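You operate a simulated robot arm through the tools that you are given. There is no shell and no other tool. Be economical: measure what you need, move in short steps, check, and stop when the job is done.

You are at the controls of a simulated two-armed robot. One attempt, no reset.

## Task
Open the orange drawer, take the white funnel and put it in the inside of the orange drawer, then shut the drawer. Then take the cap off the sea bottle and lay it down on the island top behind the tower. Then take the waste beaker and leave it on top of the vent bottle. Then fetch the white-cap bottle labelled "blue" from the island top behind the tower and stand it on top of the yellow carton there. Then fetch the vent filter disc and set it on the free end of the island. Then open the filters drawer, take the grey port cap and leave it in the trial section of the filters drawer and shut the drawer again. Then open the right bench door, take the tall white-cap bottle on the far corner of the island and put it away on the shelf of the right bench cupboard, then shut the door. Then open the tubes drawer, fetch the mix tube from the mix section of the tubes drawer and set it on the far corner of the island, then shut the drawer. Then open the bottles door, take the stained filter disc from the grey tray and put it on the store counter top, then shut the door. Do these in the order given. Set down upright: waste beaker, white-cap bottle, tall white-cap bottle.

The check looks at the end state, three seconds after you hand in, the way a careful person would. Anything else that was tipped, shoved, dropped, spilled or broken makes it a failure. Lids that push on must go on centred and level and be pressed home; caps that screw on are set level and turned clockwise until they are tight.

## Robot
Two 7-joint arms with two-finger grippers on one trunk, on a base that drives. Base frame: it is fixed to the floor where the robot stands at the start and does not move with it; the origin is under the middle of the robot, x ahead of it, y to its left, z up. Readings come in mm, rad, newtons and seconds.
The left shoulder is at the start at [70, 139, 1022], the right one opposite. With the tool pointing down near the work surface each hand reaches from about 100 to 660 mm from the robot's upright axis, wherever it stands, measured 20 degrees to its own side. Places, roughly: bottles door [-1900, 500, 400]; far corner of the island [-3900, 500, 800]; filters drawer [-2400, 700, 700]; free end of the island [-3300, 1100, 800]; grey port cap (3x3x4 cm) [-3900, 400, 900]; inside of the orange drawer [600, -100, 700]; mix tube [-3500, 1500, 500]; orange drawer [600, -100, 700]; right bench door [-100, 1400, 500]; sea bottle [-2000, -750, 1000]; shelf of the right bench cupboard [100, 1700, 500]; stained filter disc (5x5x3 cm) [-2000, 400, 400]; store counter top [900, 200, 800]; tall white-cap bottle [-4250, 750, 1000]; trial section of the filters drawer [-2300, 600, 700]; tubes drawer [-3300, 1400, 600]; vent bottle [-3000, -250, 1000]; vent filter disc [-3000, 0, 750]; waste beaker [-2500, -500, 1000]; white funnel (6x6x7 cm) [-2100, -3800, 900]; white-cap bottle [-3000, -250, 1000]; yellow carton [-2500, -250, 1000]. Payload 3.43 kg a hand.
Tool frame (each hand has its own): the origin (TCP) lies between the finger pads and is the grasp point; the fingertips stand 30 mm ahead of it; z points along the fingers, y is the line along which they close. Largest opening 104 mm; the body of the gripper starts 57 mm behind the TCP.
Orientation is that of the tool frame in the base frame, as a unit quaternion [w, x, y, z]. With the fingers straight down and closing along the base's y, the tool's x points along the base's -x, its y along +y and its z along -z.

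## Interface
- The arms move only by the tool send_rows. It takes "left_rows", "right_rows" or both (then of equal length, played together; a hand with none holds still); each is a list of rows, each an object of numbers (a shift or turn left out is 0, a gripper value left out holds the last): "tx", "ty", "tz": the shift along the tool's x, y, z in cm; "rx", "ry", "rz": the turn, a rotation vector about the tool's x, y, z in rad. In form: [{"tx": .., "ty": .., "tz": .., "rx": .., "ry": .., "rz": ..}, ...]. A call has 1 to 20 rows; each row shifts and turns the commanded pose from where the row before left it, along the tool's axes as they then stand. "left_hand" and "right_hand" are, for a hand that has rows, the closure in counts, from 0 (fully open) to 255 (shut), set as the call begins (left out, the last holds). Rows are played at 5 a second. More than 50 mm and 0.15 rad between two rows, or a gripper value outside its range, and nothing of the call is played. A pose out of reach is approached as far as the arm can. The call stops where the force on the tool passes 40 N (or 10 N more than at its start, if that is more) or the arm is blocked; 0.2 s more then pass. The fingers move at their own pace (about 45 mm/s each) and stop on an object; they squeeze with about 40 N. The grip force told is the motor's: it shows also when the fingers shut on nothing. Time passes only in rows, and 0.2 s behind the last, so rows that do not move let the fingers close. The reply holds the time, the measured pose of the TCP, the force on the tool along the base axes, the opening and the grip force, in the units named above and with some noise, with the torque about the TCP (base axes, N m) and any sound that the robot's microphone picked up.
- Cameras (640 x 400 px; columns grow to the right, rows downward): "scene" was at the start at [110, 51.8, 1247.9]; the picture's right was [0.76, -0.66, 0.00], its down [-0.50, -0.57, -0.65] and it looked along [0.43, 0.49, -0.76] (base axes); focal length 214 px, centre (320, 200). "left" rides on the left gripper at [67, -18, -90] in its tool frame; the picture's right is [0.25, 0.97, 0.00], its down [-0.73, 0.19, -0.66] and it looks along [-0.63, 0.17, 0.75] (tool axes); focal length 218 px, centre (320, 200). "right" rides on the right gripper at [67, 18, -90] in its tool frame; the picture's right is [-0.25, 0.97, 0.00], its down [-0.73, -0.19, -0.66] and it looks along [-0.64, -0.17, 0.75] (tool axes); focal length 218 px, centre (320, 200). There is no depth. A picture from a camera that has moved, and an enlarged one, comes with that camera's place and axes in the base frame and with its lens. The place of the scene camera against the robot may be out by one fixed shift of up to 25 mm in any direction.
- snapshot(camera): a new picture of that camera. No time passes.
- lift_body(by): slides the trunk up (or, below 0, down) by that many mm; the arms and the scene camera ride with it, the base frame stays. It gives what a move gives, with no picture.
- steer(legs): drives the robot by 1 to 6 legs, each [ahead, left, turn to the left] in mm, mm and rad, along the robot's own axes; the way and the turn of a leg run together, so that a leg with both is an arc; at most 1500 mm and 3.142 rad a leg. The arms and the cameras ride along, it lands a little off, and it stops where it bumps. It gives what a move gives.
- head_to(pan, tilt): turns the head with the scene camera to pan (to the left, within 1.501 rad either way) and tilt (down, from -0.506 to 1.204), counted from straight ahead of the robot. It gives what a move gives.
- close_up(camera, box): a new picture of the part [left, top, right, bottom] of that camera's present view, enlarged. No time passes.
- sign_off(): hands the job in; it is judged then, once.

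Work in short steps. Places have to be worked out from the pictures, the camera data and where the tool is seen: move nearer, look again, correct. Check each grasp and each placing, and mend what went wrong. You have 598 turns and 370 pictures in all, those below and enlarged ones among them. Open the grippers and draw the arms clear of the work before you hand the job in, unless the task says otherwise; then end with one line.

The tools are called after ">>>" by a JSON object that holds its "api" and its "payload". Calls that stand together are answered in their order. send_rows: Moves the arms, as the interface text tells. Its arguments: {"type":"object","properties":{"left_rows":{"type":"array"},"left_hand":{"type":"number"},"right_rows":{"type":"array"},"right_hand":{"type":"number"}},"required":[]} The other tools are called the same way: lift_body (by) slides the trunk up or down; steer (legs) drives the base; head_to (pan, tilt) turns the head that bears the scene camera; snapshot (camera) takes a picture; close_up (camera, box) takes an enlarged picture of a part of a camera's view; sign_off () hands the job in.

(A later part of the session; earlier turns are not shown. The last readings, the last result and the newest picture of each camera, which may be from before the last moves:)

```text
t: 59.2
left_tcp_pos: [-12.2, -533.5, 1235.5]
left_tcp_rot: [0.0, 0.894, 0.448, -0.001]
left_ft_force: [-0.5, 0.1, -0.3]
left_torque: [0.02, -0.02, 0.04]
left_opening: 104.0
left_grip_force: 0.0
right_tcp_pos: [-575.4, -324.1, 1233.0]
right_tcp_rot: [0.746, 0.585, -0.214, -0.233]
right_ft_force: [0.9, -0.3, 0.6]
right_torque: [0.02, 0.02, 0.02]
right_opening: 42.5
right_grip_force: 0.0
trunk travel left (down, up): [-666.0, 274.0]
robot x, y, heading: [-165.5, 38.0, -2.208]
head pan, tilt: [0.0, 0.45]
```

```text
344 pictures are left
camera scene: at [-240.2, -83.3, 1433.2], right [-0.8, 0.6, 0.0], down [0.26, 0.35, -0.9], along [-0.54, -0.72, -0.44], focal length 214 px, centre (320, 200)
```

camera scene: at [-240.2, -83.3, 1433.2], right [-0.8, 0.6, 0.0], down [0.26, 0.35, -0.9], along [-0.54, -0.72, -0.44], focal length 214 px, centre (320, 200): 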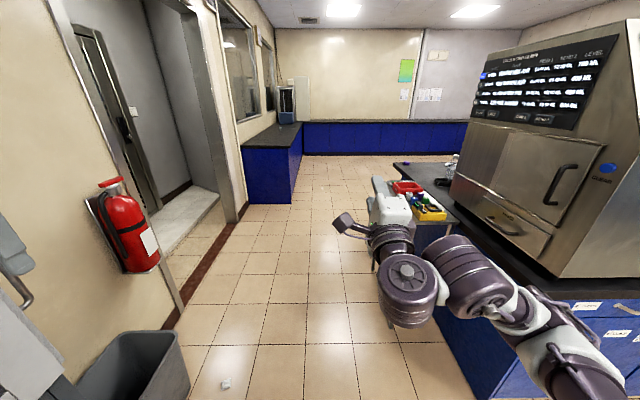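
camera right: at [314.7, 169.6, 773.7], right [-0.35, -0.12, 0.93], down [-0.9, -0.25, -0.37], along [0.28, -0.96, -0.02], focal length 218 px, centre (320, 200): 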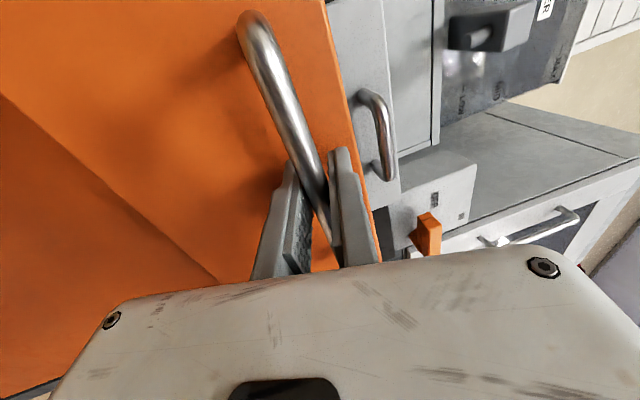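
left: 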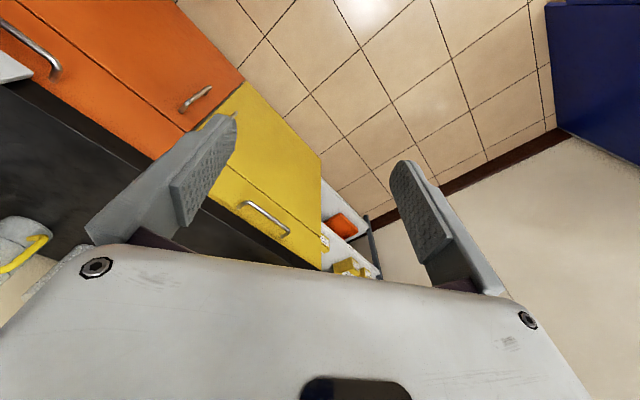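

The path is clear, so I'll drive along the corridor toward the far bench in two legs.

>>> {"api": "steer", "payload": {"legs": [[1400, -150, -0.01], [1300, 0, 0]]}}

>>> {"api": "head_to", "payload": {"pan": 0.3, "tilt": 0.45}}

>>> {"api": "snapshot", "payload": {"camera": "scene"}}

```text
t: 72.2
left_tcp_pos: [-1815.2, -2550.5, 1234.5]
left_tcp_rot: [0.0, 0.906, 0.424, -0.002]
left_ft_force: [0.1, -0.4, -0.1]
left_torque: [0.02, 0.01, -0.01]
left_opening: 104.0
left_grip_force: 0.2
right_tcp_pos: [-2366.8, -2313.0, 1232.3]
right_tcp_rot: [0.74, 0.579, -0.229, -0.253]
right_ft_force: [0.5, 0.2, -0.7]
right_torque: [0.0, 0.01, -0.01]
right_opening: 42.8
right_grip_force: 0.2
trunk travel left (down, up): [-666.0, 274.0]
robot x, y, heading: [-1933.0, -1971.3, -2.262]
head pan, tilt: [0.0, 0.45]
```

```text
t: 73.0
left_tcp_pos: [-1815.0, -2551.1, 1234.8]
left_tcp_rot: [0.001, 0.906, 0.423, -0.001]
left_ft_force: [0.1, 0.2, 0.1]
left_torque: [0.0, -0.04, -0.02]
left_opening: 103.8
left_grip_force: 0.0
right_tcp_pos: [-2367.7, -2311.8, 1232.8]
right_tcp_rot: [0.74, 0.58, -0.229, -0.253]
right_ft_force: [-1.1, 0.9, 0.7]
right_torque: [-0.01, -0.01, 0.01]
right_opening: 42.8
right_grip_force: 0.1
trunk travel left (down, up): [-666.0, 274.0]
robot x, y, heading: [-1938.1, -1970.2, -2.259]
head pan, tilt: [0.3, 0.45]
```

```text
343 pictures are left
camera scene: at [-1996.8, -2103.1, 1433.2], right [-0.92, 0.38, 0.0], down [0.17, 0.4, -0.9], along [-0.35, -0.83, -0.44], focal length 214 px, centre (320, 200)
```

scene: 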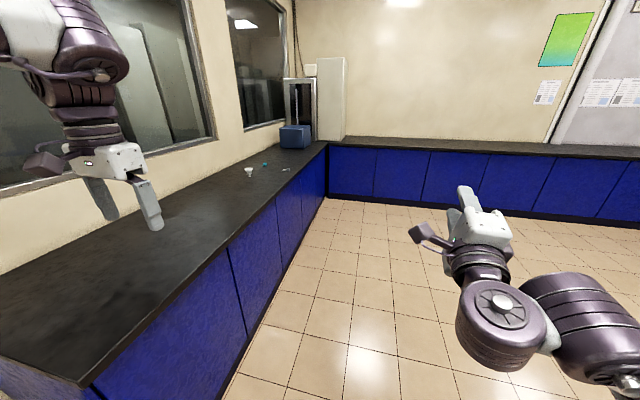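

The funnel is seen at about (-2111,-3889). I'll drive level with it and turn to face the bench, using the left hand for the grasp.

>>> {"api": "steer", "payload": {"legs": [[0, 0, 0.06], [1450, 0, 0], [350, 0, 0], [0, 0, 1.571], [180, 0, 0]]}}

>>> {"api": "head_to", "payload": {"pan": 0.2, "tilt": 0.7}}

>>> {"api": "snapshot", "payload": {"camera": "scene"}}

```text
t: 87.5
left_tcp_pos: [-2296.6, -3368.7, 1235.3]
left_tcp_rot: [0.001, 0.316, 0.949, 0.0]
left_ft_force: [0.0, -0.3, 0.3]
left_torque: [-0.01, 0.01, 0.0]
left_opening: 103.9
left_grip_force: 0.0
right_tcp_pos: [-2505.9, -3932.2, 1233.9]
right_tcp_rot: [0.693, 0.565, 0.262, 0.363]
right_ft_force: [0.2, 0.3, 0.3]
right_torque: [-0.02, 0.0, -0.02]
right_opening: 42.7
right_grip_force: 0.1
trunk travel left (down, up): [-666.0, 274.0]
robot x, y, heading: [-2865.2, -3520.1, -0.643]
head pan, tilt: [0.3, 0.45]
```

```text
t: 88.2
left_tcp_pos: [-2293.2, -3369.1, 1234.9]
left_tcp_rot: [0.0, 0.316, 0.949, 0.0]
left_ft_force: [-1.0, -0.2, 0.3]
left_torque: [0.01, 0.0, 0.01]
left_opening: 104.1
left_grip_force: 0.0
right_tcp_pos: [-2504.1, -3932.8, 1231.6]
right_tcp_rot: [0.693, 0.565, 0.262, 0.363]
right_ft_force: [1.0, -0.3, -1.0]
right_torque: [0.01, 0.0, -0.02]
right_opening: 42.7
right_grip_force: 0.0
trunk travel left (down, up): [-666.0, 274.0]
robot x, y, heading: [-2862.4, -3520.6, -0.647]
head pan, tilt: [0.201, 0.7]
```

```text
342 pictures are left
camera scene: at [-2738.4, -3594.5, 1411.0], right [-0.43, -0.9, 0.0], down [-0.58, 0.28, -0.76], along [0.69, -0.33, -0.64], focal length 214 px, centre (320, 200)
```

scene: 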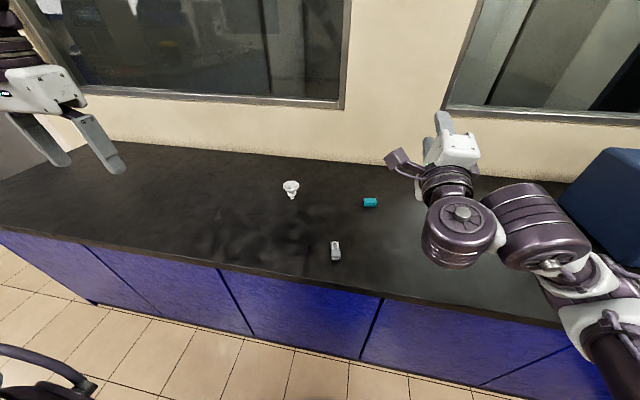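

The funnel stands on the bench about 790 mm ahead of me. A close-up shows how it stands, then I'll approach.

>>> {"api": "close_up", "payload": {"camera": "scene", "box": [260, 160, 388, 270]}}

>>> {"api": "steer", "payload": {"legs": [[90, 110, 0]]}}

```text
3.64 times, centred on (324, 215) of scene
camera zoom: at [-2738.4, -3594.5, 1411.0], right [-0.43, -0.9, 0.0], down [-0.58, 0.28, -0.76], along [0.69, -0.33, -0.64], focal length 780 px, centre (306, 146)
```

zoom: 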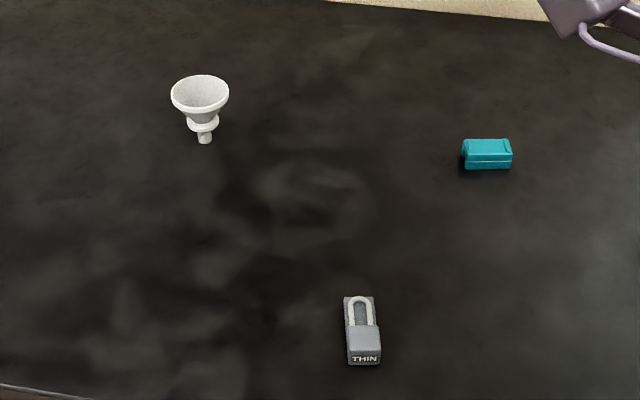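

```text
t: 89.6
left_tcp_pos: [-2156.2, -3336.7, 1236.3]
left_tcp_rot: [0.002, 0.316, 0.949, 0.0]
left_ft_force: [-0.6, -0.4, -0.3]
left_torque: [-0.02, -0.03, 0.01]
left_opening: 104.4
left_grip_force: 0.0
right_tcp_pos: [-2366.3, -3898.6, 1233.2]
right_tcp_rot: [0.693, 0.565, 0.26, 0.364]
right_ft_force: [-0.4, 0.0, 0.2]
right_torque: [0.0, 0.0, 0.01]
right_opening: 42.8
right_grip_force: 0.1
trunk travel left (down, up): [-666.0, 274.0]
robot x, y, heading: [-2723.8, -3489.0, -0.643]
head pan, tilt: [0.201, 0.7]
```

It stands on its spout with the rim up. I'll lower the trunk and bring the open left hand above it, then look through the hand camera.

>>> {"api": "lift_body", "payload": {"by": -170}}

>>> {"api": "send_rows", "payload": {"left_rows": [{"tx": -2.4, "ty": -3.1}, {"tx": -2.4, "ty": -3.1}, {"tx": -2.4, "ty": -3.1}, {"tx": -2.4, "ty": -3.1}, {"tx": -2.4, "ty": -3.1}, {"tx": -2.4, "ty": -3.1}, {"tx": -2.4, "ty": -3.1}, {"tx": -2.4, "ty": -3.1}, {"tx": -2.4, "ty": -3.1}, {"tx": -2.4, "ty": -3.1}]}}

>>> {"api": "snapshot", "payload": {"camera": "left"}}

```text
t: 91.5
left_tcp_pos: [-2156.2, -3328.9, 1069.5]
left_tcp_rot: [0.005, 0.316, 0.949, -0.004]
left_ft_force: [-0.3, 0.4, -1.0]
left_torque: [0.0, -0.03, -0.01]
left_opening: 103.8
left_grip_force: 0.0
right_tcp_pos: [-2368.6, -3893.7, 1083.6]
right_tcp_rot: [0.705, 0.551, 0.256, 0.365]
right_ft_force: [-0.5, -0.4, -0.5]
right_torque: [-0.02, -0.02, 0.0]
right_opening: 43.0
right_grip_force: 0.1
trunk travel left (down, up): [-496.0, 444.0]
robot x, y, heading: [-2727.8, -3488.7, -0.642]
head pan, tilt: [0.201, 0.7]
```

```text
t: 93.7
left_tcp_pos: [-2207.4, -3588.4, 953.5]
left_tcp_rot: [0.006, 0.316, 0.949, -0.007]
left_ft_force: [0.6, 0.5, -0.5]
left_torque: [-0.02, -0.01, 0.02]
left_opening: 104.0
left_grip_force: 0.0
left hand out of reach, approached as far as the arm can: row 2, 3, 4, 5, 6, 7, 8, 9, 10
right_tcp_pos: [-2369.8, -3892.2, 1083.6]
right_tcp_rot: [0.706, 0.551, 0.257, 0.363]
right_ft_force: [-0.1, -0.5, -0.5]
right_torque: [-0.01, 0.02, 0.03]
right_opening: 43.0
right_grip_force: 0.1
trunk travel left (down, up): [-496.0, 444.0]
robot x, y, heading: [-2725.9, -3487.9, -0.643]
head pan, tilt: [0.201, 0.7]
```

```text
340 pictures are left
camera left: at [-2273.4, -3558.4, 1043.5], right [0.38, 0.93, -0.01], down [0.69, -0.27, 0.66], along [0.61, -0.26, -0.75], focal length 218 px, centre (320, 200)
```

left: 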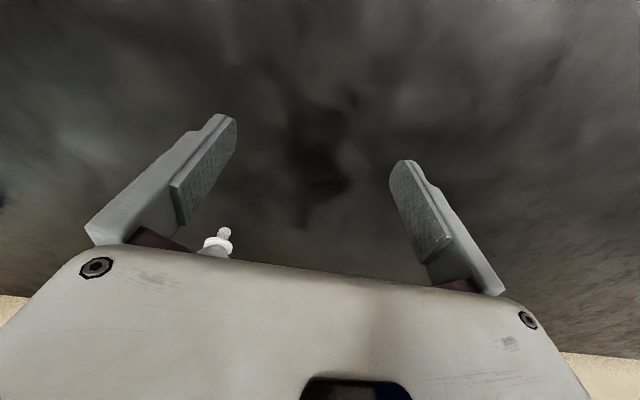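

The hand is at its reach limit pointing straight down. I'll pitch it forward 0.7 rad for a slanted grasp, rising a little, and look again.

>>> {"api": "send_rows", "payload": {"left_rows": [{"ry": -0.14, "tz": -1.2}, {"ry": -0.14, "tz": -1.2}, {"ry": -0.14, "tz": -1.2}, {"ry": -0.14, "tz": -1.0}, {"ry": -0.14}]}}

>>> {"api": "snapshot", "payload": {"camera": "left"}}

```text
t: 94.9
left_tcp_pos: [-2213.5, -3583.1, 992.6]
left_tcp_rot: [0.234, 0.306, 0.919, -0.081]
left_ft_force: [-0.3, -0.5, -0.7]
left_torque: [-0.01, -0.02, -0.04]
left_opening: 104.0
left_grip_force: 0.1
left hand out of reach, approached as far as the arm can: row 4, 5
right_tcp_pos: [-2370.8, -3892.7, 1083.4]
right_tcp_rot: [0.706, 0.551, 0.256, 0.364]
right_ft_force: [-0.4, 0.2, -0.4]
right_torque: [-0.01, 0.01, 0.01]
right_opening: 42.7
right_grip_force: 0.2
trunk travel left (down, up): [-496.0, 444.0]
robot x, y, heading: [-2722.9, -3486.6, -0.651]
head pan, tilt: [0.201, 0.7]
```

```text
339 pictures are left
camera left: at [-2306.5, -3533.4, 1040.9], right [0.4, 0.91, -0.13], down [0.38, -0.04, 0.93], along [0.83, -0.42, -0.36], focal length 218 px, centre (320, 200)
```

left: 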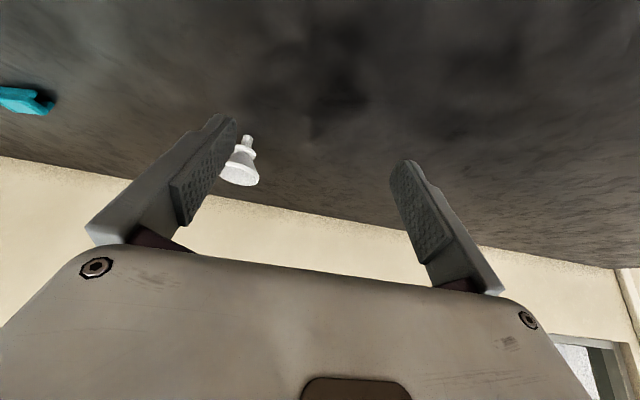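

The funnel's base is near (-2104,-3775), about 200 mm ahead and 90 mm right of the hand. I'll drive 50 mm closer and extend the hand forward with the same pitch.

>>> {"api": "steer", "payload": {"legs": [[50, 0, 0]]}}

>>> {"api": "send_rows", "payload": {"left_rows": [{"tx": -2.2, "tz": 1.2, "ty": -3.0}, {"tx": -2.2, "tz": 1.2, "ty": -3.0}, {"tx": -2.2, "tz": 1.2, "ty": -2.8}]}}

>>> {"api": "snapshot", "payload": {"camera": "left"}}

```text
t: 95.8
left_tcp_pos: [-2183.4, -3605.3, 997.6]
left_tcp_rot: [0.24, 0.309, 0.916, -0.088]
left_ft_force: [-0.4, -0.7, -1.0]
left_torque: [0.0, 0.01, 0.02]
left_opening: 103.6
left_grip_force: 0.1
right_tcp_pos: [-2342.5, -3911.0, 1081.9]
right_tcp_rot: [0.708, 0.552, 0.256, 0.359]
right_ft_force: [0.1, 0.3, 0.0]
right_torque: [0.03, -0.01, -0.01]
right_opening: 42.8
right_grip_force: 0.1
trunk travel left (down, up): [-496.0, 444.0]
robot x, y, heading: [-2689.7, -3515.9, -0.657]
head pan, tilt: [0.201, 0.7]
```

```text
t: 96.6
left_tcp_pos: [-2162.5, -3687.6, 997.7]
left_tcp_rot: [0.236, 0.311, 0.917, -0.087]
left_ft_force: [0.0, 0.9, -0.4]
left_torque: [0.0, 0.04, 0.0]
left_opening: 104.1
left_grip_force: 0.1
left hand out of reach, approached as far as the arm can: row 3
right_tcp_pos: [-2339.8, -3915.3, 1081.6]
right_tcp_rot: [0.709, 0.552, 0.256, 0.358]
right_ft_force: [-0.2, -0.2, -0.2]
right_torque: [0.03, 0.01, 0.01]
right_opening: 42.9
right_grip_force: 0.0
trunk travel left (down, up): [-496.0, 444.0]
robot x, y, heading: [-2688.2, -3519.2, -0.66]
head pan, tilt: [0.201, 0.7]
```

```text
338 pictures are left
camera left: at [-2254.5, -3635.4, 1043.9], right [0.41, 0.9, -0.13], down [0.37, -0.03, 0.93], along [0.83, -0.43, -0.35], focal length 218 px, centre (320, 200)
```

left: 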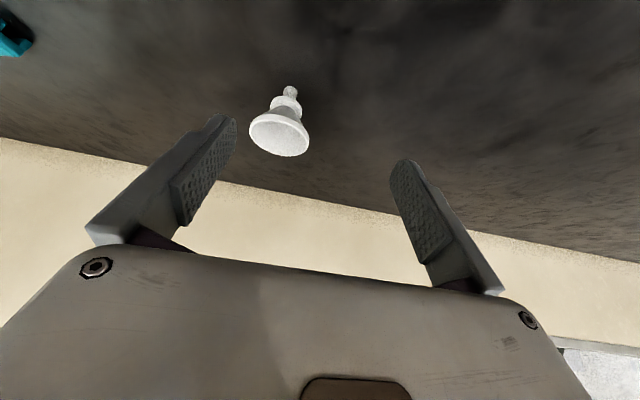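

Two hand views put the funnel at (-2110,-3768) with the bench at z≈848 and rim at 918. I'll move over it, with tips still above the rim.

>>> {"api": "send_rows", "payload": {"left_rows": [{"tx": -0.6, "tz": 1.85, "ty": -1.0}, {"tx": -0.6, "tz": 1.85, "ty": -1.0}, {"tx": -0.6, "tz": 1.85, "ty": -1.0}]}}

>>> {"api": "snapshot", "payload": {"camera": "left"}}

```text
t: 97.4
left_tcp_pos: [-2138.6, -3697.4, 984.7]
left_tcp_rot: [0.238, 0.31, 0.916, -0.086]
left_ft_force: [-0.3, 0.3, -0.4]
left_torque: [-0.02, 0.0, -0.01]
left_opening: 104.0
left_grip_force: 0.1
left hand out of reach, approached as far as the arm can: row 1, 2, 3
right_tcp_pos: [-2340.1, -3914.8, 1083.0]
right_tcp_rot: [0.707, 0.552, 0.256, 0.36]
right_ft_force: [0.4, -0.3, -0.3]
right_torque: [-0.01, -0.02, 0.04]
right_opening: 42.9
right_grip_force: 0.1
trunk travel left (down, up): [-496.0, 444.0]
robot x, y, heading: [-2687.9, -3517.3, -0.655]
head pan, tilt: [0.201, 0.7]
```

```text
337 pictures are left
camera left: at [-2231.3, -3645.5, 1030.8], right [0.41, 0.9, -0.13], down [0.37, -0.03, 0.93], along [0.83, -0.43, -0.35], focal length 218 px, centre (320, 200)
```

left: 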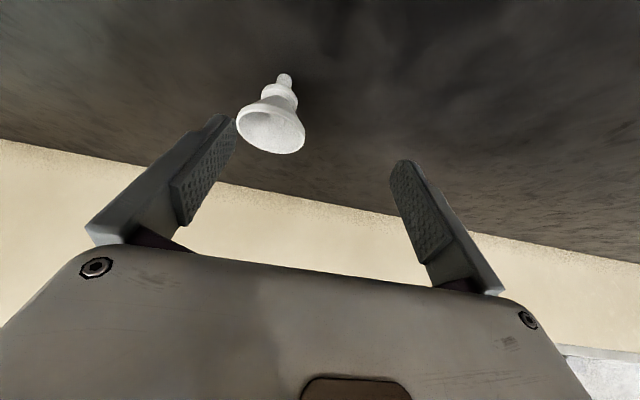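

The arm reaches further when the shoulder is well above the hand. I'll raise the trunk 130 mm and extend again downward.

>>> {"api": "lift_body", "payload": {"by": 130}}

>>> {"api": "send_rows", "payload": {"left_rows": [{"tz": 3.5, "ty": -1.0}, {"tz": 3.5, "ty": -1.0}, {"tz": 3.5, "ty": -1.0}, {"tz": 3.0}, {"tx": -1.0}]}}

>>> {"api": "snapshot", "payload": {"camera": "left"}}

```text
t: 99.0
left_tcp_pos: [-2132.3, -3713.1, 1106.2]
left_tcp_rot: [0.231, 0.312, 0.918, -0.079]
left_ft_force: [-0.4, -0.2, 0.0]
left_torque: [0.03, -0.01, 0.0]
left_opening: 104.0
left_grip_force: 0.1
right_tcp_pos: [-2333.1, -3934.3, 1198.2]
right_tcp_rot: [0.699, 0.563, 0.257, 0.359]
right_ft_force: [-0.5, 0.0, -0.5]
right_torque: [-0.01, 0.0, -0.03]
right_opening: 42.6
right_grip_force: 0.0
trunk travel left (down, up): [-626.0, 314.0]
robot x, y, heading: [-2683.5, -3516.3, -0.657]
head pan, tilt: [0.201, 0.7]
```

```text
t: 100.2
left_tcp_pos: [-2088.2, -3738.8, 1016.4]
left_tcp_rot: [0.231, 0.313, 0.918, -0.081]
left_ft_force: [1.0, 0.4, 0.4]
left_torque: [0.01, -0.01, 0.0]
left_opening: 104.1
left_grip_force: 0.0
left hand out of reach, approached as far as the arm can: row 1, 2, 3, 4, 5
right_tcp_pos: [-2332.1, -3933.7, 1197.5]
right_tcp_rot: [0.699, 0.563, 0.257, 0.358]
right_ft_force: [0.5, 0.0, 0.0]
right_torque: [0.0, 0.0, -0.03]
right_opening: 43.0
right_grip_force: 0.1
trunk travel left (down, up): [-626.0, 314.0]
robot x, y, heading: [-2689.6, -3511.4, -0.654]
head pan, tilt: [0.201, 0.7]
```

```text
336 pictures are left
camera left: at [-2180.2, -3688.1, 1064.1], right [0.41, 0.9, -0.12], down [0.38, -0.05, 0.92], along [0.83, -0.43, -0.36], focal length 218 px, centre (320, 200)
```

left: 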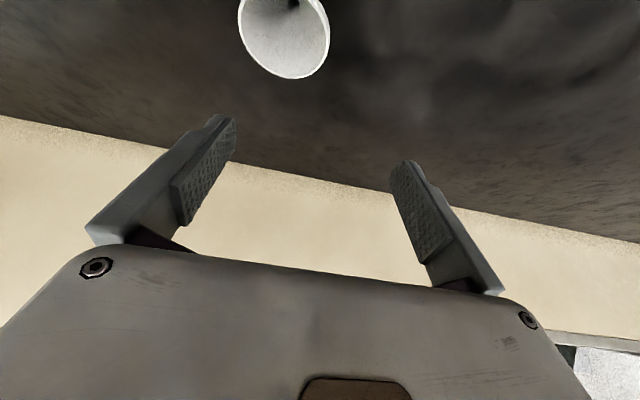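

The hand is now over the funnel's ahead-position, about 36 mm too far left and 100 mm high. I'll shift right, then descend with the trunk.

>>> {"api": "send_rows", "payload": {"left_rows": [{"ty": -1.8}, {"ty": -1.8}, {}]}}

>>> {"api": "lift_body", "payload": {"by": -50}}

>>> {"api": "snapshot", "payload": {"camera": "left"}}

>>> {"api": "snapshot", "payload": {"camera": "scene"}}

```text
t: 101.0
left_tcp_pos: [-2088.0, -3740.1, 1016.3]
left_tcp_rot: [0.232, 0.313, 0.918, -0.081]
left_ft_force: [0.4, 0.0, 0.7]
left_torque: [-0.01, 0.03, -0.01]
left_opening: 104.1
left_grip_force: 0.1
left hand out of reach, approached as far as the arm can: row 1, 2
right_tcp_pos: [-2332.2, -3934.3, 1198.6]
right_tcp_rot: [0.699, 0.563, 0.256, 0.359]
right_ft_force: [0.1, 0.0, 0.3]
right_torque: [0.01, 0.0, 0.02]
right_opening: 42.8
right_grip_force: 0.0
trunk travel left (down, up): [-626.0, 314.0]
robot x, y, heading: [-2688.0, -3514.3, -0.657]
head pan, tilt: [0.201, 0.7]
```

```text
t: 101.9
left_tcp_pos: [-2088.0, -3738.8, 966.9]
left_tcp_rot: [0.232, 0.312, 0.918, -0.081]
left_ft_force: [-0.4, -0.1, 0.2]
left_torque: [-0.02, 0.0, 0.01]
left_opening: 104.1
left_grip_force: 0.0
right_tcp_pos: [-2332.8, -3933.9, 1148.5]
right_tcp_rot: [0.699, 0.563, 0.256, 0.359]
right_ft_force: [-0.6, 0.4, -0.2]
right_torque: [-0.02, 0.02, 0.01]
right_opening: 42.5
right_grip_force: 0.0
trunk travel left (down, up): [-576.0, 364.0]
robot x, y, heading: [-2685.7, -3518.5, -0.66]
head pan, tilt: [0.201, 0.7]
```

```text
335 pictures are left
camera left: at [-2180.8, -3688.0, 1014.7], right [0.41, 0.9, -0.12], down [0.38, -0.05, 0.92], along [0.83, -0.43, -0.36], focal length 218 px, centre (320, 200)
```

left: 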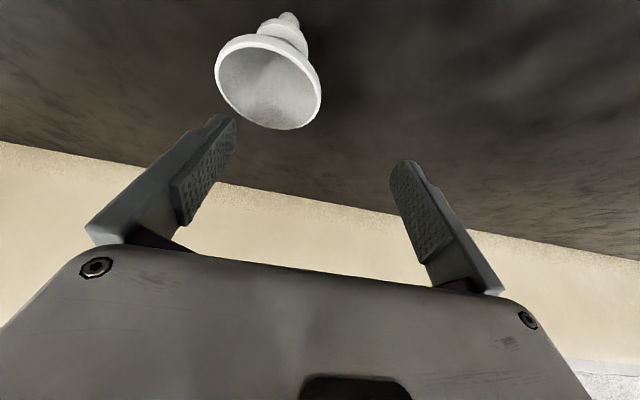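

```text
334 pictures are left
camera scene: at [-2562.1, -3591.5, 1321.1], right [-0.44, -0.9, 0.0], down [-0.58, 0.28, -0.77], along [0.69, -0.34, -0.64], focal length 214 px, centre (320, 200)
```

scene: 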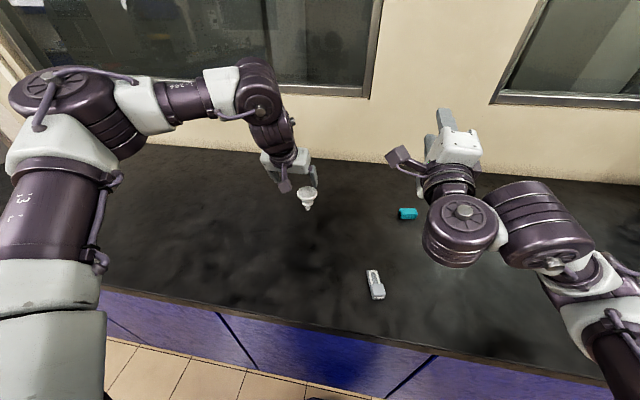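

Need 36 mm to the right and 12 mm back; I'll use the base for it since the arm is at its limit, then look.

>>> {"api": "steer", "payload": {"legs": [[-12, -36, 0]]}}

>>> {"api": "snapshot", "payload": {"camera": "left"}}

```text
t: 102.8
left_tcp_pos: [-2118.2, -3758.2, 966.9]
left_tcp_rot: [0.231, 0.312, 0.918, -0.08]
left_ft_force: [-0.1, 0.4, 0.0]
left_torque: [-0.02, 0.03, -0.02]
left_opening: 104.4
left_grip_force: 0.1
right_tcp_pos: [-2361.2, -3953.6, 1147.7]
right_tcp_rot: [0.699, 0.564, 0.257, 0.358]
right_ft_force: [0.3, 0.7, -0.5]
right_torque: [0.04, 0.0, -0.02]
right_opening: 42.9
right_grip_force: 0.1
trunk travel left (down, up): [-576.0, 364.0]
robot x, y, heading: [-2717.9, -3542.6, -0.649]
head pan, tilt: [0.201, 0.7]
```

```text
333 pictures are left
camera left: at [-2210.1, -3707.6, 1013.9], right [0.41, 0.9, -0.12], down [0.38, -0.05, 0.92], along [0.83, -0.43, -0.36], focal length 218 px, centre (320, 200)
```

left: 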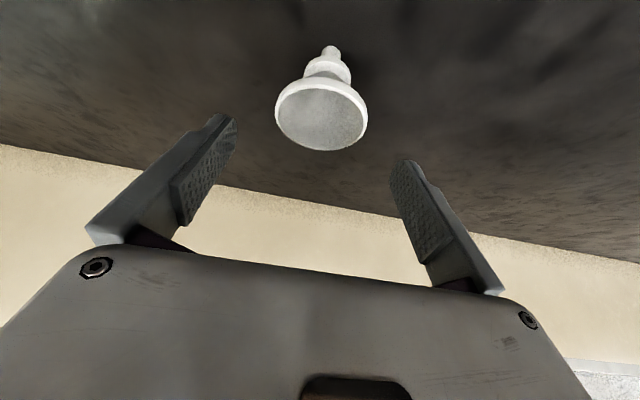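

Centred over the rim within 3 mm. I'll lower 54 mm and close.

>>> {"api": "lift_body", "payload": {"by": -54}}

>>> {"api": "send_rows", "payload": {"left_rows": [{}, {}, {}, {}, {}], "left_hand": 255}}

>>> {"api": "snapshot", "payload": {"camera": "left"}}

```text
t: 103.8
left_tcp_pos: [-2118.9, -3758.3, 912.2]
left_tcp_rot: [0.233, 0.312, 0.918, -0.081]
left_ft_force: [0.5, 0.7, 0.4]
left_torque: [0.0, -0.03, -0.02]
left_opening: 104.2
left_grip_force: 0.1
right_tcp_pos: [-2362.2, -3953.3, 1095.5]
right_tcp_rot: [0.699, 0.563, 0.257, 0.359]
right_ft_force: [-0.5, 0.1, 0.3]
right_torque: [0.04, 0.0, 0.01]
right_opening: 42.9
right_grip_force: 0.0
trunk travel left (down, up): [-522.0, 418.0]
robot x, y, heading: [-2716.8, -3535.2, -0.657]
head pan, tilt: [0.201, 0.7]
```

```text
t: 105.0
left_tcp_pos: [-2118.0, -3758.5, 911.9]
left_tcp_rot: [0.231, 0.312, 0.918, -0.079]
left_ft_force: [0.0, 0.1, 0.0]
left_torque: [0.0, 0.01, 0.01]
left_opening: 58.0
left_grip_force: 40.2
right_tcp_pos: [-2363.0, -3954.4, 1094.1]
right_tcp_rot: [0.699, 0.563, 0.257, 0.359]
right_ft_force: [-0.7, -0.6, -0.5]
right_torque: [0.01, 0.01, 0.01]
right_opening: 42.9
right_grip_force: 0.0
trunk travel left (down, up): [-522.0, 418.0]
robot x, y, heading: [-2716.8, -3534.2, -0.655]
head pan, tilt: [0.201, 0.7]
```

```text
332 pictures are left
camera left: at [-2211.1, -3708.2, 960.3], right [0.41, 0.9, -0.12], down [0.38, -0.05, 0.92], along [0.83, -0.43, -0.36], focal length 218 px, centre (320, 200)
```

left: 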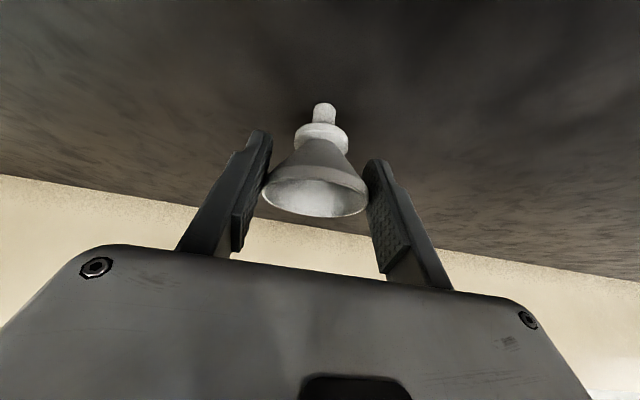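

The funnel is held (58 mm, 40 N). I'll lift it, back away, and turn to drive back along the corridor.

>>> {"api": "lift_body", "payload": {"by": 250}}

>>> {"api": "steer", "payload": {"legs": [[-200, 0, 0], [0, 0, 1.597], [1400, 0, 0]]}}

>>> {"api": "head_to", "payload": {"pan": 0, "tilt": 0.5}}

>>> {"api": "snapshot", "payload": {"camera": "scene"}}

```text
t: 107.5
left_tcp_pos: [-2119.3, -3758.0, 1162.9]
left_tcp_rot: [0.231, 0.312, 0.918, -0.08]
left_ft_force: [0.0, 0.5, -0.2]
left_torque: [-0.01, 0.0, 0.04]
left_opening: 58.0
left_grip_force: 39.8
right_tcp_pos: [-2363.6, -3954.4, 1343.9]
right_tcp_rot: [0.699, 0.564, 0.256, 0.358]
right_ft_force: [-0.3, 0.0, 0.6]
right_torque: [0.03, 0.01, 0.01]
right_opening: 42.7
right_grip_force: 0.1
trunk travel left (down, up): [-772.0, 168.0]
robot x, y, heading: [-2720.2, -3537.6, -0.657]
head pan, tilt: [0.201, 0.7]
```

```text
t: 119.7
left_tcp_pos: [-1880.2, -1637.6, 1161.5]
left_tcp_rot: [0.217, -0.452, 0.858, 0.113]
left_ft_force: [1.1, -0.1, 0.1]
left_torque: [0.0, -0.01, 0.03]
left_opening: 56.3
left_grip_force: 39.0
right_tcp_pos: [-1672.5, -1870.0, 1344.8]
right_tcp_rot: [0.219, 0.2, 0.585, 0.755]
right_ft_force: [-0.2, 0.4, 0.6]
right_torque: [0.02, 0.0, -0.01]
right_opening: 42.9
right_grip_force: 0.0
trunk travel left (down, up): [-772.0, 168.0]
robot x, y, heading: [-2069.6, -2248.1, 0.972]
head pan, tilt: [0.201, 0.7]
```

```text
t: 120.5
left_tcp_pos: [-1880.9, -1637.8, 1162.7]
left_tcp_rot: [0.217, -0.452, 0.858, 0.113]
left_ft_force: [0.0, 0.1, -0.1]
left_torque: [-0.04, -0.03, -0.02]
left_opening: 56.4
left_grip_force: 39.9
right_tcp_pos: [-1672.4, -1870.6, 1343.3]
right_tcp_rot: [0.219, 0.201, 0.586, 0.754]
right_ft_force: [0.1, 0.8, 0.0]
right_torque: [0.02, 0.03, 0.01]
right_opening: 42.9
right_grip_force: 0.0
trunk travel left (down, up): [-772.0, 168.0]
robot x, y, heading: [-2067.2, -2245.4, 0.969]
head pan, tilt: [0.0, 0.499]
```

```text
331 pictures are left
camera scene: at [-1980.6, -2137.6, 1534.7], right [0.83, -0.56, 0.0], down [-0.27, -0.4, -0.88], along [0.5, 0.72, -0.48], focal length 214 px, centre (320, 200)
```

scene: 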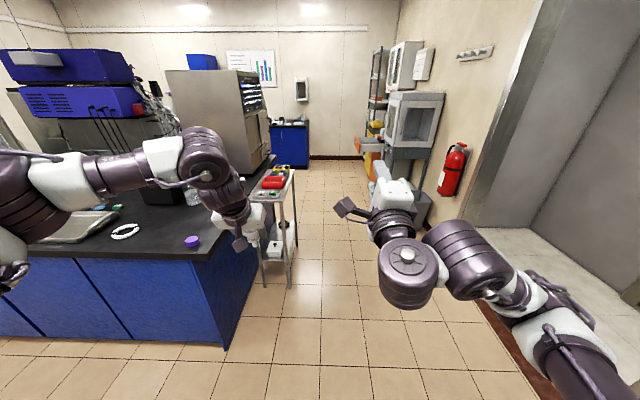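

A cart stands at u≈-630, so I'll shift right a bit and continue up the corridor.

>>> {"api": "steer", "payload": {"legs": [[200, -180, -0.028], [1400, 0, 0], [1100, 0, 0]]}}

>>> {"api": "snapshot", "payload": {"camera": "scene"}}

```text
t: 134.2
left_tcp_pos: [-181.8, 487.8, 1163.0]
left_tcp_rot: [0.218, -0.449, 0.859, 0.112]
left_ft_force: [0.2, 0.3, 0.0]
left_torque: [0.0, 0.01, 0.02]
left_opening: 54.8
left_grip_force: 40.0
right_tcp_pos: [25.5, 252.7, 1343.2]
right_tcp_rot: [0.222, 0.203, 0.584, 0.754]
right_ft_force: [-0.7, -0.4, -0.3]
right_torque: [-0.02, -0.04, -0.02]
right_opening: 42.7
right_grip_force: 0.1
trunk travel left (down, up): [-772.0, 168.0]
robot x, y, heading: [-372.3, -121.1, 0.963]
head pan, tilt: [0.0, 0.499]
```

```text
330 pictures are left
camera scene: at [-285.2, -12.1, 1534.8], right [0.82, -0.57, 0.0], down [-0.27, -0.39, -0.88], along [0.5, 0.72, -0.48], focal length 214 px, centre (320, 200)
```

scene: 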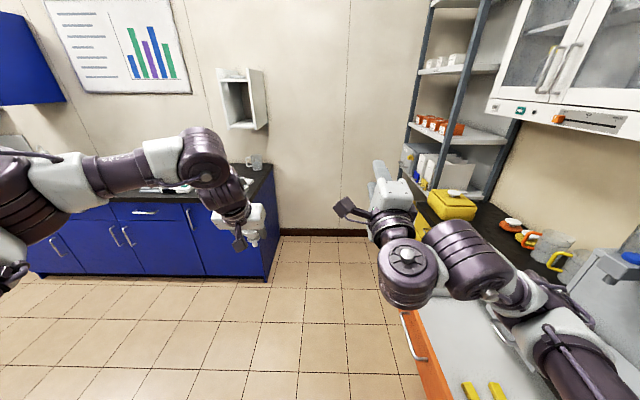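

The opening has crept from 58 to 54.8 mm, so let me check the funnel in the left hand.

>>> {"api": "snapshot", "payload": {"camera": "left"}}

```text
329 pictures are left
camera left: at [-226.4, 396.2, 1210.5], right [-0.92, 0.37, -0.12], down [0.03, 0.38, 0.92], along [0.39, 0.85, -0.36], focal length 218 px, centre (320, 200)
```

left: 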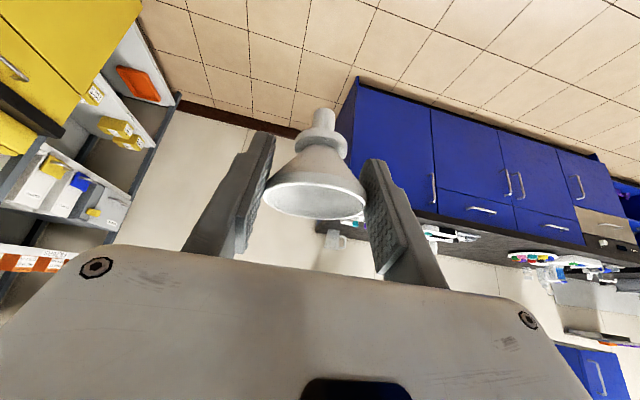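

It's stable enough. I'll move into position in front of the open drawer and turn to face it.

>>> {"api": "steer", "payload": {"legs": [[370, 220, 0], [0, 0, -1.59]]}}

>>> {"api": "head_to", "payload": {"pan": 0.1, "tilt": 0.8}}

>>> {"api": "snapshot", "payload": {"camera": "scene"}}

>>> {"api": "snapshot", "payload": {"camera": "left"}}

```text
t: 140.7
left_tcp_pos: [263.0, 105.5, 1162.1]
left_tcp_rot: [0.232, 0.297, 0.923, -0.076]
left_ft_force: [-0.8, 0.4, 0.0]
left_torque: [-0.04, -0.04, -0.01]
left_opening: 54.4
left_grip_force: 40.2
right_tcp_pos: [25.2, -97.5, 1344.5]
right_tcp_rot: [0.693, 0.558, 0.267, 0.37]
right_ft_force: [0.4, -0.5, 0.4]
right_torque: [0.03, 0.02, 0.0]
right_opening: 43.0
right_grip_force: 0.0
trunk travel left (down, up): [-772.0, 168.0]
robot x, y, heading: [-344.3, 307.7, -0.623]
head pan, tilt: [0.0, 0.499]
```

```text
t: 141.5
left_tcp_pos: [262.8, 105.9, 1162.6]
left_tcp_rot: [0.232, 0.296, 0.923, -0.076]
left_ft_force: [0.9, 0.6, -0.4]
left_torque: [0.01, 0.02, -0.02]
left_opening: 54.3
left_grip_force: 40.5
right_tcp_pos: [24.8, -98.2, 1343.8]
right_tcp_rot: [0.693, 0.558, 0.266, 0.371]
right_ft_force: [-0.4, -0.4, 0.0]
right_torque: [0.0, -0.01, 0.03]
right_opening: 42.7
right_grip_force: 0.1
trunk travel left (down, up): [-772.0, 168.0]
robot x, y, heading: [-340.5, 309.2, -0.622]
head pan, tilt: [0.099, 0.799]
```

```text
328 pictures are left
camera scene: at [-223.4, 230.1, 1508.8], right [-0.5, -0.87, 0.0], down [-0.62, 0.36, -0.7], along [0.6, -0.35, -0.72], focal length 214 px, centre (320, 200)
```

scene: 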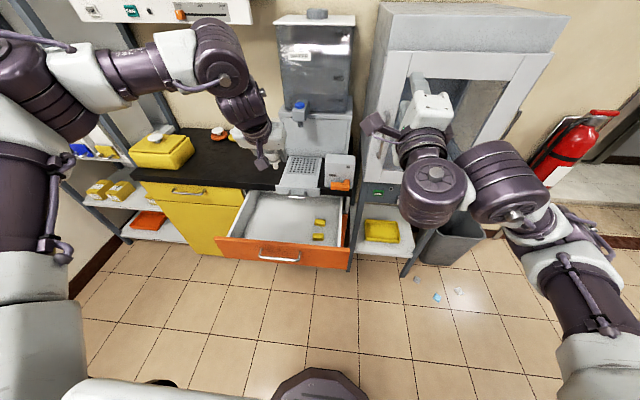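

```text
327 pictures are left
camera left: at [169.0, 153.0, 1210.3], right [0.38, 0.92, -0.12], down [0.38, -0.04, 0.92], along [0.84, -0.4, -0.36], focal length 218 px, centre (320, 200)
```

left: 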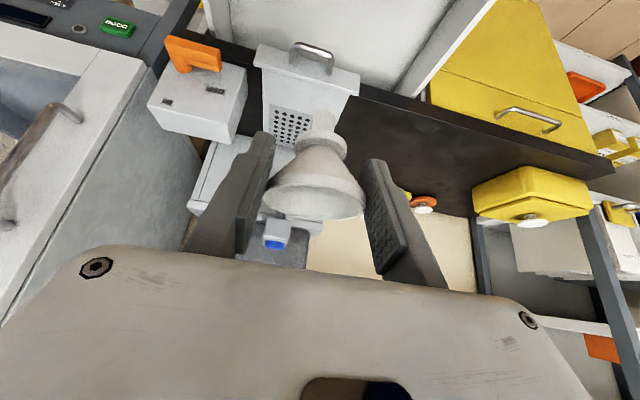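

The drawer interior is free on its left part, with two yellow items on the right. I'll shift the base so the funnel is over u=200, v=310, then lower to just above the drawer.

>>> {"api": "steer", "payload": {"legs": [[50, 70, 0]]}}

>>> {"api": "lift_body", "payload": {"by": -300}}

>>> {"api": "snapshot", "payload": {"camera": "scene"}}

>>> {"api": "snapshot", "payload": {"camera": "left"}}

```text
t: 142.6
left_tcp_pos: [341.0, 132.2, 1164.5]
left_tcp_rot: [0.235, 0.296, 0.923, -0.075]
left_ft_force: [0.2, 0.4, -0.1]
left_torque: [0.02, 0.0, 0.0]
left_opening: 54.6
left_grip_force: 40.8
right_tcp_pos: [104.0, -73.1, 1344.1]
right_tcp_rot: [0.693, 0.558, 0.265, 0.373]
right_ft_force: [0.5, 0.4, -0.1]
right_torque: [-0.02, 0.0, 0.0]
right_opening: 42.4
right_grip_force: 0.0
trunk travel left (down, up): [-772.0, 168.0]
robot x, y, heading: [-262.9, 335.3, -0.624]
head pan, tilt: [0.099, 0.799]
```

```text
t: 145.6
left_tcp_pos: [342.6, 132.7, 862.6]
left_tcp_rot: [0.233, 0.297, 0.923, -0.077]
left_ft_force: [0.6, -0.2, 0.5]
left_torque: [0.03, -0.02, 0.02]
left_opening: 54.4
left_grip_force: 39.8
right_tcp_pos: [105.9, -71.4, 1043.3]
right_tcp_rot: [0.693, 0.558, 0.266, 0.371]
right_ft_force: [0.4, 0.3, 0.9]
right_torque: [-0.01, -0.02, 0.0]
right_opening: 42.8
right_grip_force: 0.1
trunk travel left (down, up): [-472.0, 468.0]
robot x, y, heading: [-263.1, 332.2, -0.62]
head pan, tilt: [0.099, 0.799]
```

```text
326 pictures are left
camera scene: at [-142.8, 257.5, 1208.8], right [-0.5, -0.87, 0.0], down [-0.62, 0.36, -0.7], along [0.6, -0.35, -0.72], focal length 214 px, centre (320, 200)
```

scene: 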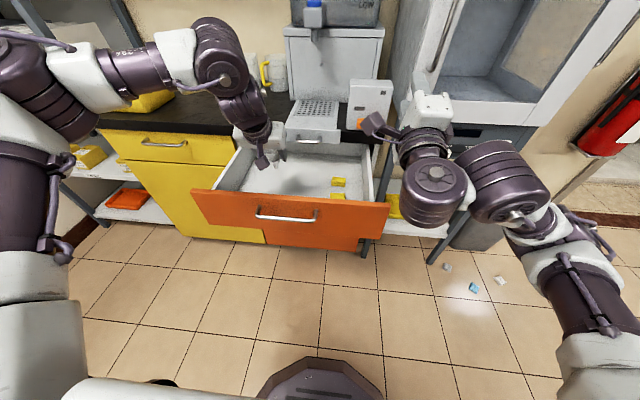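

```text
325 pictures are left
camera left: at [249.5, 180.3, 910.7], right [0.38, 0.92, -0.12], down [0.38, -0.04, 0.92], along [0.84, -0.4, -0.36], focal length 218 px, centre (320, 200)
```

left: 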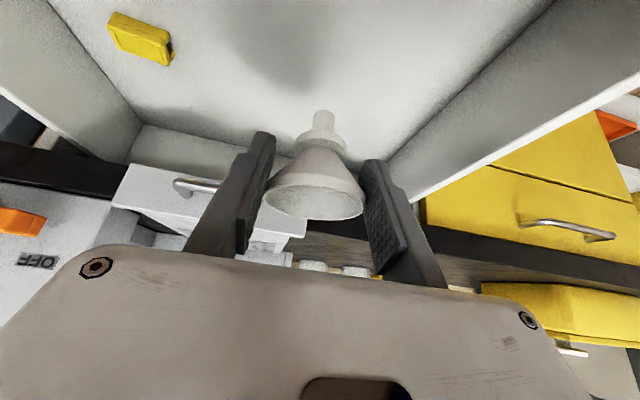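

The funnel is inside the drawer's outline. I'll lower further in steps while watching force.

>>> {"api": "lift_body", "payload": {"by": -60}}

>>> {"api": "snapshot", "payload": {"camera": "left"}}

```text
t: 146.6
left_tcp_pos: [343.8, 133.7, 803.8]
left_tcp_rot: [0.233, 0.297, 0.923, -0.077]
left_ft_force: [0.2, -0.4, -0.3]
left_torque: [0.0, 0.01, 0.04]
left_opening: 54.3
left_grip_force: 39.9
right_tcp_pos: [105.4, -71.2, 984.0]
right_tcp_rot: [0.692, 0.559, 0.266, 0.371]
right_ft_force: [-0.5, -0.2, 0.5]
right_torque: [-0.04, 0.03, 0.03]
right_opening: 42.9
right_grip_force: 0.0
trunk travel left (down, up): [-412.0, 528.0]
robot x, y, heading: [-259.9, 332.7, -0.623]
head pan, tilt: [0.099, 0.799]
```

```text
324 pictures are left
camera left: at [249.4, 180.4, 850.8], right [0.38, 0.92, -0.12], down [0.38, -0.04, 0.92], along [0.84, -0.4, -0.36], focal length 218 px, centre (320, 200)
```

left: 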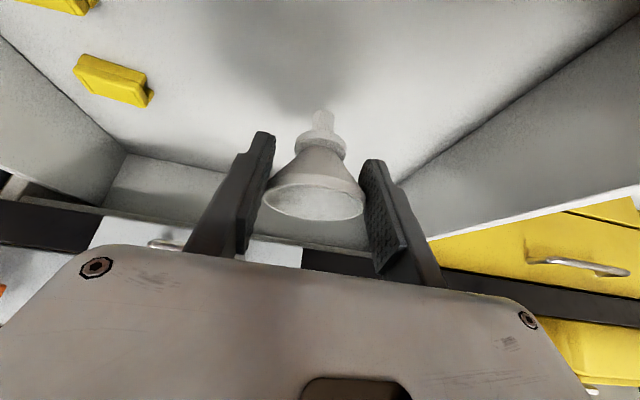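

The floor is roughly at z 670–680 and the spout at about 738. I'll lower in smaller steps.

>>> {"api": "lift_body", "payload": {"by": -40}}

>>> {"api": "close_up", "payload": {"camera": "left", "box": [200, 40, 440, 190]}}

```text
t: 147.3
left_tcp_pos: [344.3, 131.1, 773.0]
left_tcp_rot: [0.239, 0.295, 0.922, -0.082]
left_ft_force: [-0.2, 1.9, 13.3]
left_torque: [0.68, 1.36, -0.16]
left_opening: 54.3
left_grip_force: 39.9
right_tcp_pos: [105.5, -70.3, 948.2]
right_tcp_rot: [0.693, 0.558, 0.265, 0.371]
right_ft_force: [0.2, -0.3, 0.3]
right_torque: [0.02, -0.01, 0.01]
right_opening: 42.9
right_grip_force: 0.0
trunk travel left (down, up): [-375.0, 565.0]
robot x, y, heading: [-261.8, 332.8, -0.614]
head pan, tilt: [0.099, 0.799]
stopped: the force on the tool passed its limit at 48 N (the readings are from after the stop); the commanded pose is now the measured one
```

```text
2.67 times, centred on (320, 115) of left
camera zoom: at [250.5, 179.7, 819.8], right [0.38, 0.91, -0.13], down [0.37, -0.02, 0.93], along [0.85, -0.4, -0.35], focal length 582 px, centre (320, 427)
```

zoom: 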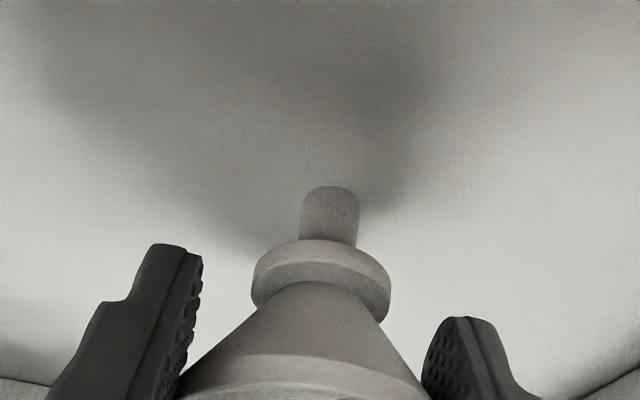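

Contact with the drawer floor. I'll ease up 3 mm and release.

>>> {"api": "lift_body", "payload": {"by": 3}}

>>> {"api": "send_rows", "payload": {"left_rows": [{}, {}, {}, {}], "left_hand": 0}}

>>> {"api": "snapshot", "payload": {"camera": "left"}}

```text
t: 147.8
left_tcp_pos: [344.7, 131.8, 774.2]
left_tcp_rot: [0.237, 0.296, 0.922, -0.08]
left_ft_force: [0.5, 0.4, 0.2]
left_torque: [-0.03, 0.03, 0.0]
left_opening: 54.6
left_grip_force: 40.1
right_tcp_pos: [107.2, -70.4, 949.1]
right_tcp_rot: [0.692, 0.559, 0.266, 0.371]
right_ft_force: [0.7, -0.2, -1.6]
right_torque: [0.01, 0.0, 0.01]
right_opening: 42.7
right_grip_force: 0.0
trunk travel left (down, up): [-378.0, 562.0]
robot x, y, heading: [-256.6, 333.3, -0.617]
head pan, tilt: [0.099, 0.799]
```

```text
t: 148.8
left_tcp_pos: [344.8, 131.3, 774.3]
left_tcp_rot: [0.237, 0.294, 0.922, -0.08]
left_ft_force: [0.1, 0.9, -0.8]
left_torque: [-0.01, 0.0, 0.0]
left_opening: 104.1
left_grip_force: 0.0
right_tcp_pos: [106.9, -69.8, 948.2]
right_tcp_rot: [0.692, 0.559, 0.266, 0.371]
right_ft_force: [0.2, 0.4, 0.6]
right_torque: [0.03, -0.01, 0.02]
right_opening: 42.9
right_grip_force: 0.0
trunk travel left (down, up): [-378.0, 562.0]
robot x, y, heading: [-260.5, 335.4, -0.618]
head pan, tilt: [0.099, 0.799]
```

```text
322 pictures are left
camera left: at [250.9, 179.7, 821.3], right [0.38, 0.91, -0.13], down [0.37, -0.02, 0.93], along [0.84, -0.4, -0.35], focal length 218 px, centre (320, 200)
```

left: 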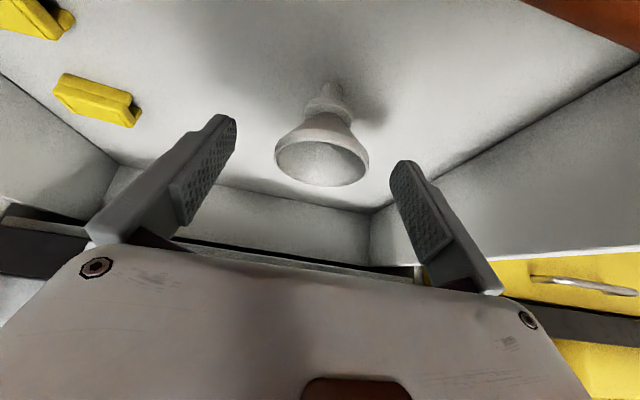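

The funnel stands in the drawer. I'll lift straight out, back off, and fold the left arm in.

>>> {"api": "lift_body", "payload": {"by": 250}}

>>> {"api": "steer", "payload": {"legs": [[-350, 0, 0]]}}

>>> {"api": "send_rows", "payload": {"left_rows": [{"tz": -2.8, "tx": 1.4, "ty": 3.0, "ry": 0.05}, {"tz": -2.8, "tx": 1.4, "ty": 3.0, "ry": 0.05}, {"tz": -2.8, "tx": 1.4, "ty": 3.0, "ry": 0.05}, {"tz": -2.6, "tx": 1.6, "ty": 3.0, "ry": 0.05}, {"tz": -2.6, "tx": 1.6, "ty": 3.0, "ry": 0.05}, {"tz": -2.4, "tx": 2.0, "ty": 3.0, "ry": 0.05}, {"tz": -2.4, "tx": 2.0, "ty": 3.0, "ry": 0.05}, {"tz": -2.0, "tx": 2.4, "ty": 3.0, "ry": 0.05}, {"tz": -2.0, "tx": 2.6, "ty": 3.0, "ry": 0.05}, {"ry": 0.05}]}}

>>> {"api": "snapshot", "payload": {"camera": "scene"}}

```text
t: 151.4
left_tcp_pos: [346.6, 132.4, 1025.3]
left_tcp_rot: [0.237, 0.296, 0.922, -0.08]
left_ft_force: [0.3, -1.1, 0.2]
left_torque: [-0.01, -0.03, 0.01]
left_opening: 104.2
left_grip_force: 0.0
right_tcp_pos: [105.7, -69.7, 1199.4]
right_tcp_rot: [0.692, 0.559, 0.266, 0.371]
right_ft_force: [-0.1, 0.6, 0.2]
right_torque: [0.01, 0.04, -0.03]
right_opening: 42.8
right_grip_force: 0.0
trunk travel left (down, up): [-628.0, 312.0]
robot x, y, heading: [-260.6, 333.2, -0.615]
head pan, tilt: [0.099, 0.799]
```

```text
t: 153.7
left_tcp_pos: [58.7, 343.0, 1025.2]
left_tcp_rot: [0.237, 0.288, 0.925, -0.079]
left_ft_force: [0.1, 0.1, 0.8]
left_torque: [-0.03, 0.03, -0.02]
left_opening: 103.9
left_grip_force: 0.1
right_tcp_pos: [-176.4, 137.6, 1198.3]
right_tcp_rot: [0.689, 0.557, 0.271, 0.376]
right_ft_force: [-0.8, -0.7, -0.9]
right_torque: [0.02, 0.0, -0.02]
right_opening: 42.8
right_grip_force: 0.3
trunk travel left (down, up): [-628.0, 312.0]
robot x, y, heading: [-549.2, 536.3, -0.61]
head pan, tilt: [0.099, 0.799]
```

```text
t: 155.9
left_tcp_pos: [28.7, 694.7, 1187.9]
left_tcp_rot: [0.001, 0.3, 0.954, -0.004]
left_ft_force: [-0.1, -0.5, 1.1]
left_torque: [0.05, 0.04, 0.03]
left_opening: 104.0
left_grip_force: 0.0
right_tcp_pos: [-175.3, 134.9, 1198.3]
right_tcp_rot: [0.69, 0.557, 0.269, 0.376]
right_ft_force: [0.5, -0.3, 0.5]
right_torque: [-0.03, -0.01, 0.05]
right_opening: 43.0
right_grip_force: 0.0
trunk travel left (down, up): [-628.0, 312.0]
robot x, y, heading: [-547.3, 534.5, -0.609]
head pan, tilt: [0.099, 0.799]
```

```text
321 pictures are left
camera scene: at [-428.4, 459.8, 1364.0], right [-0.49, -0.87, 0.0], down [-0.63, 0.35, -0.7], along [0.61, -0.34, -0.72], focal length 214 px, centre (320, 200)
```

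scene: 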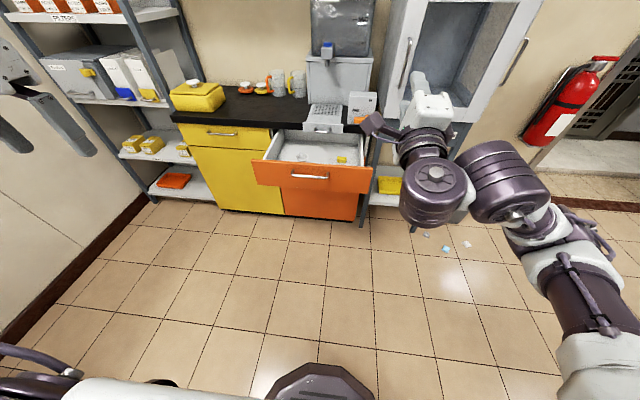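

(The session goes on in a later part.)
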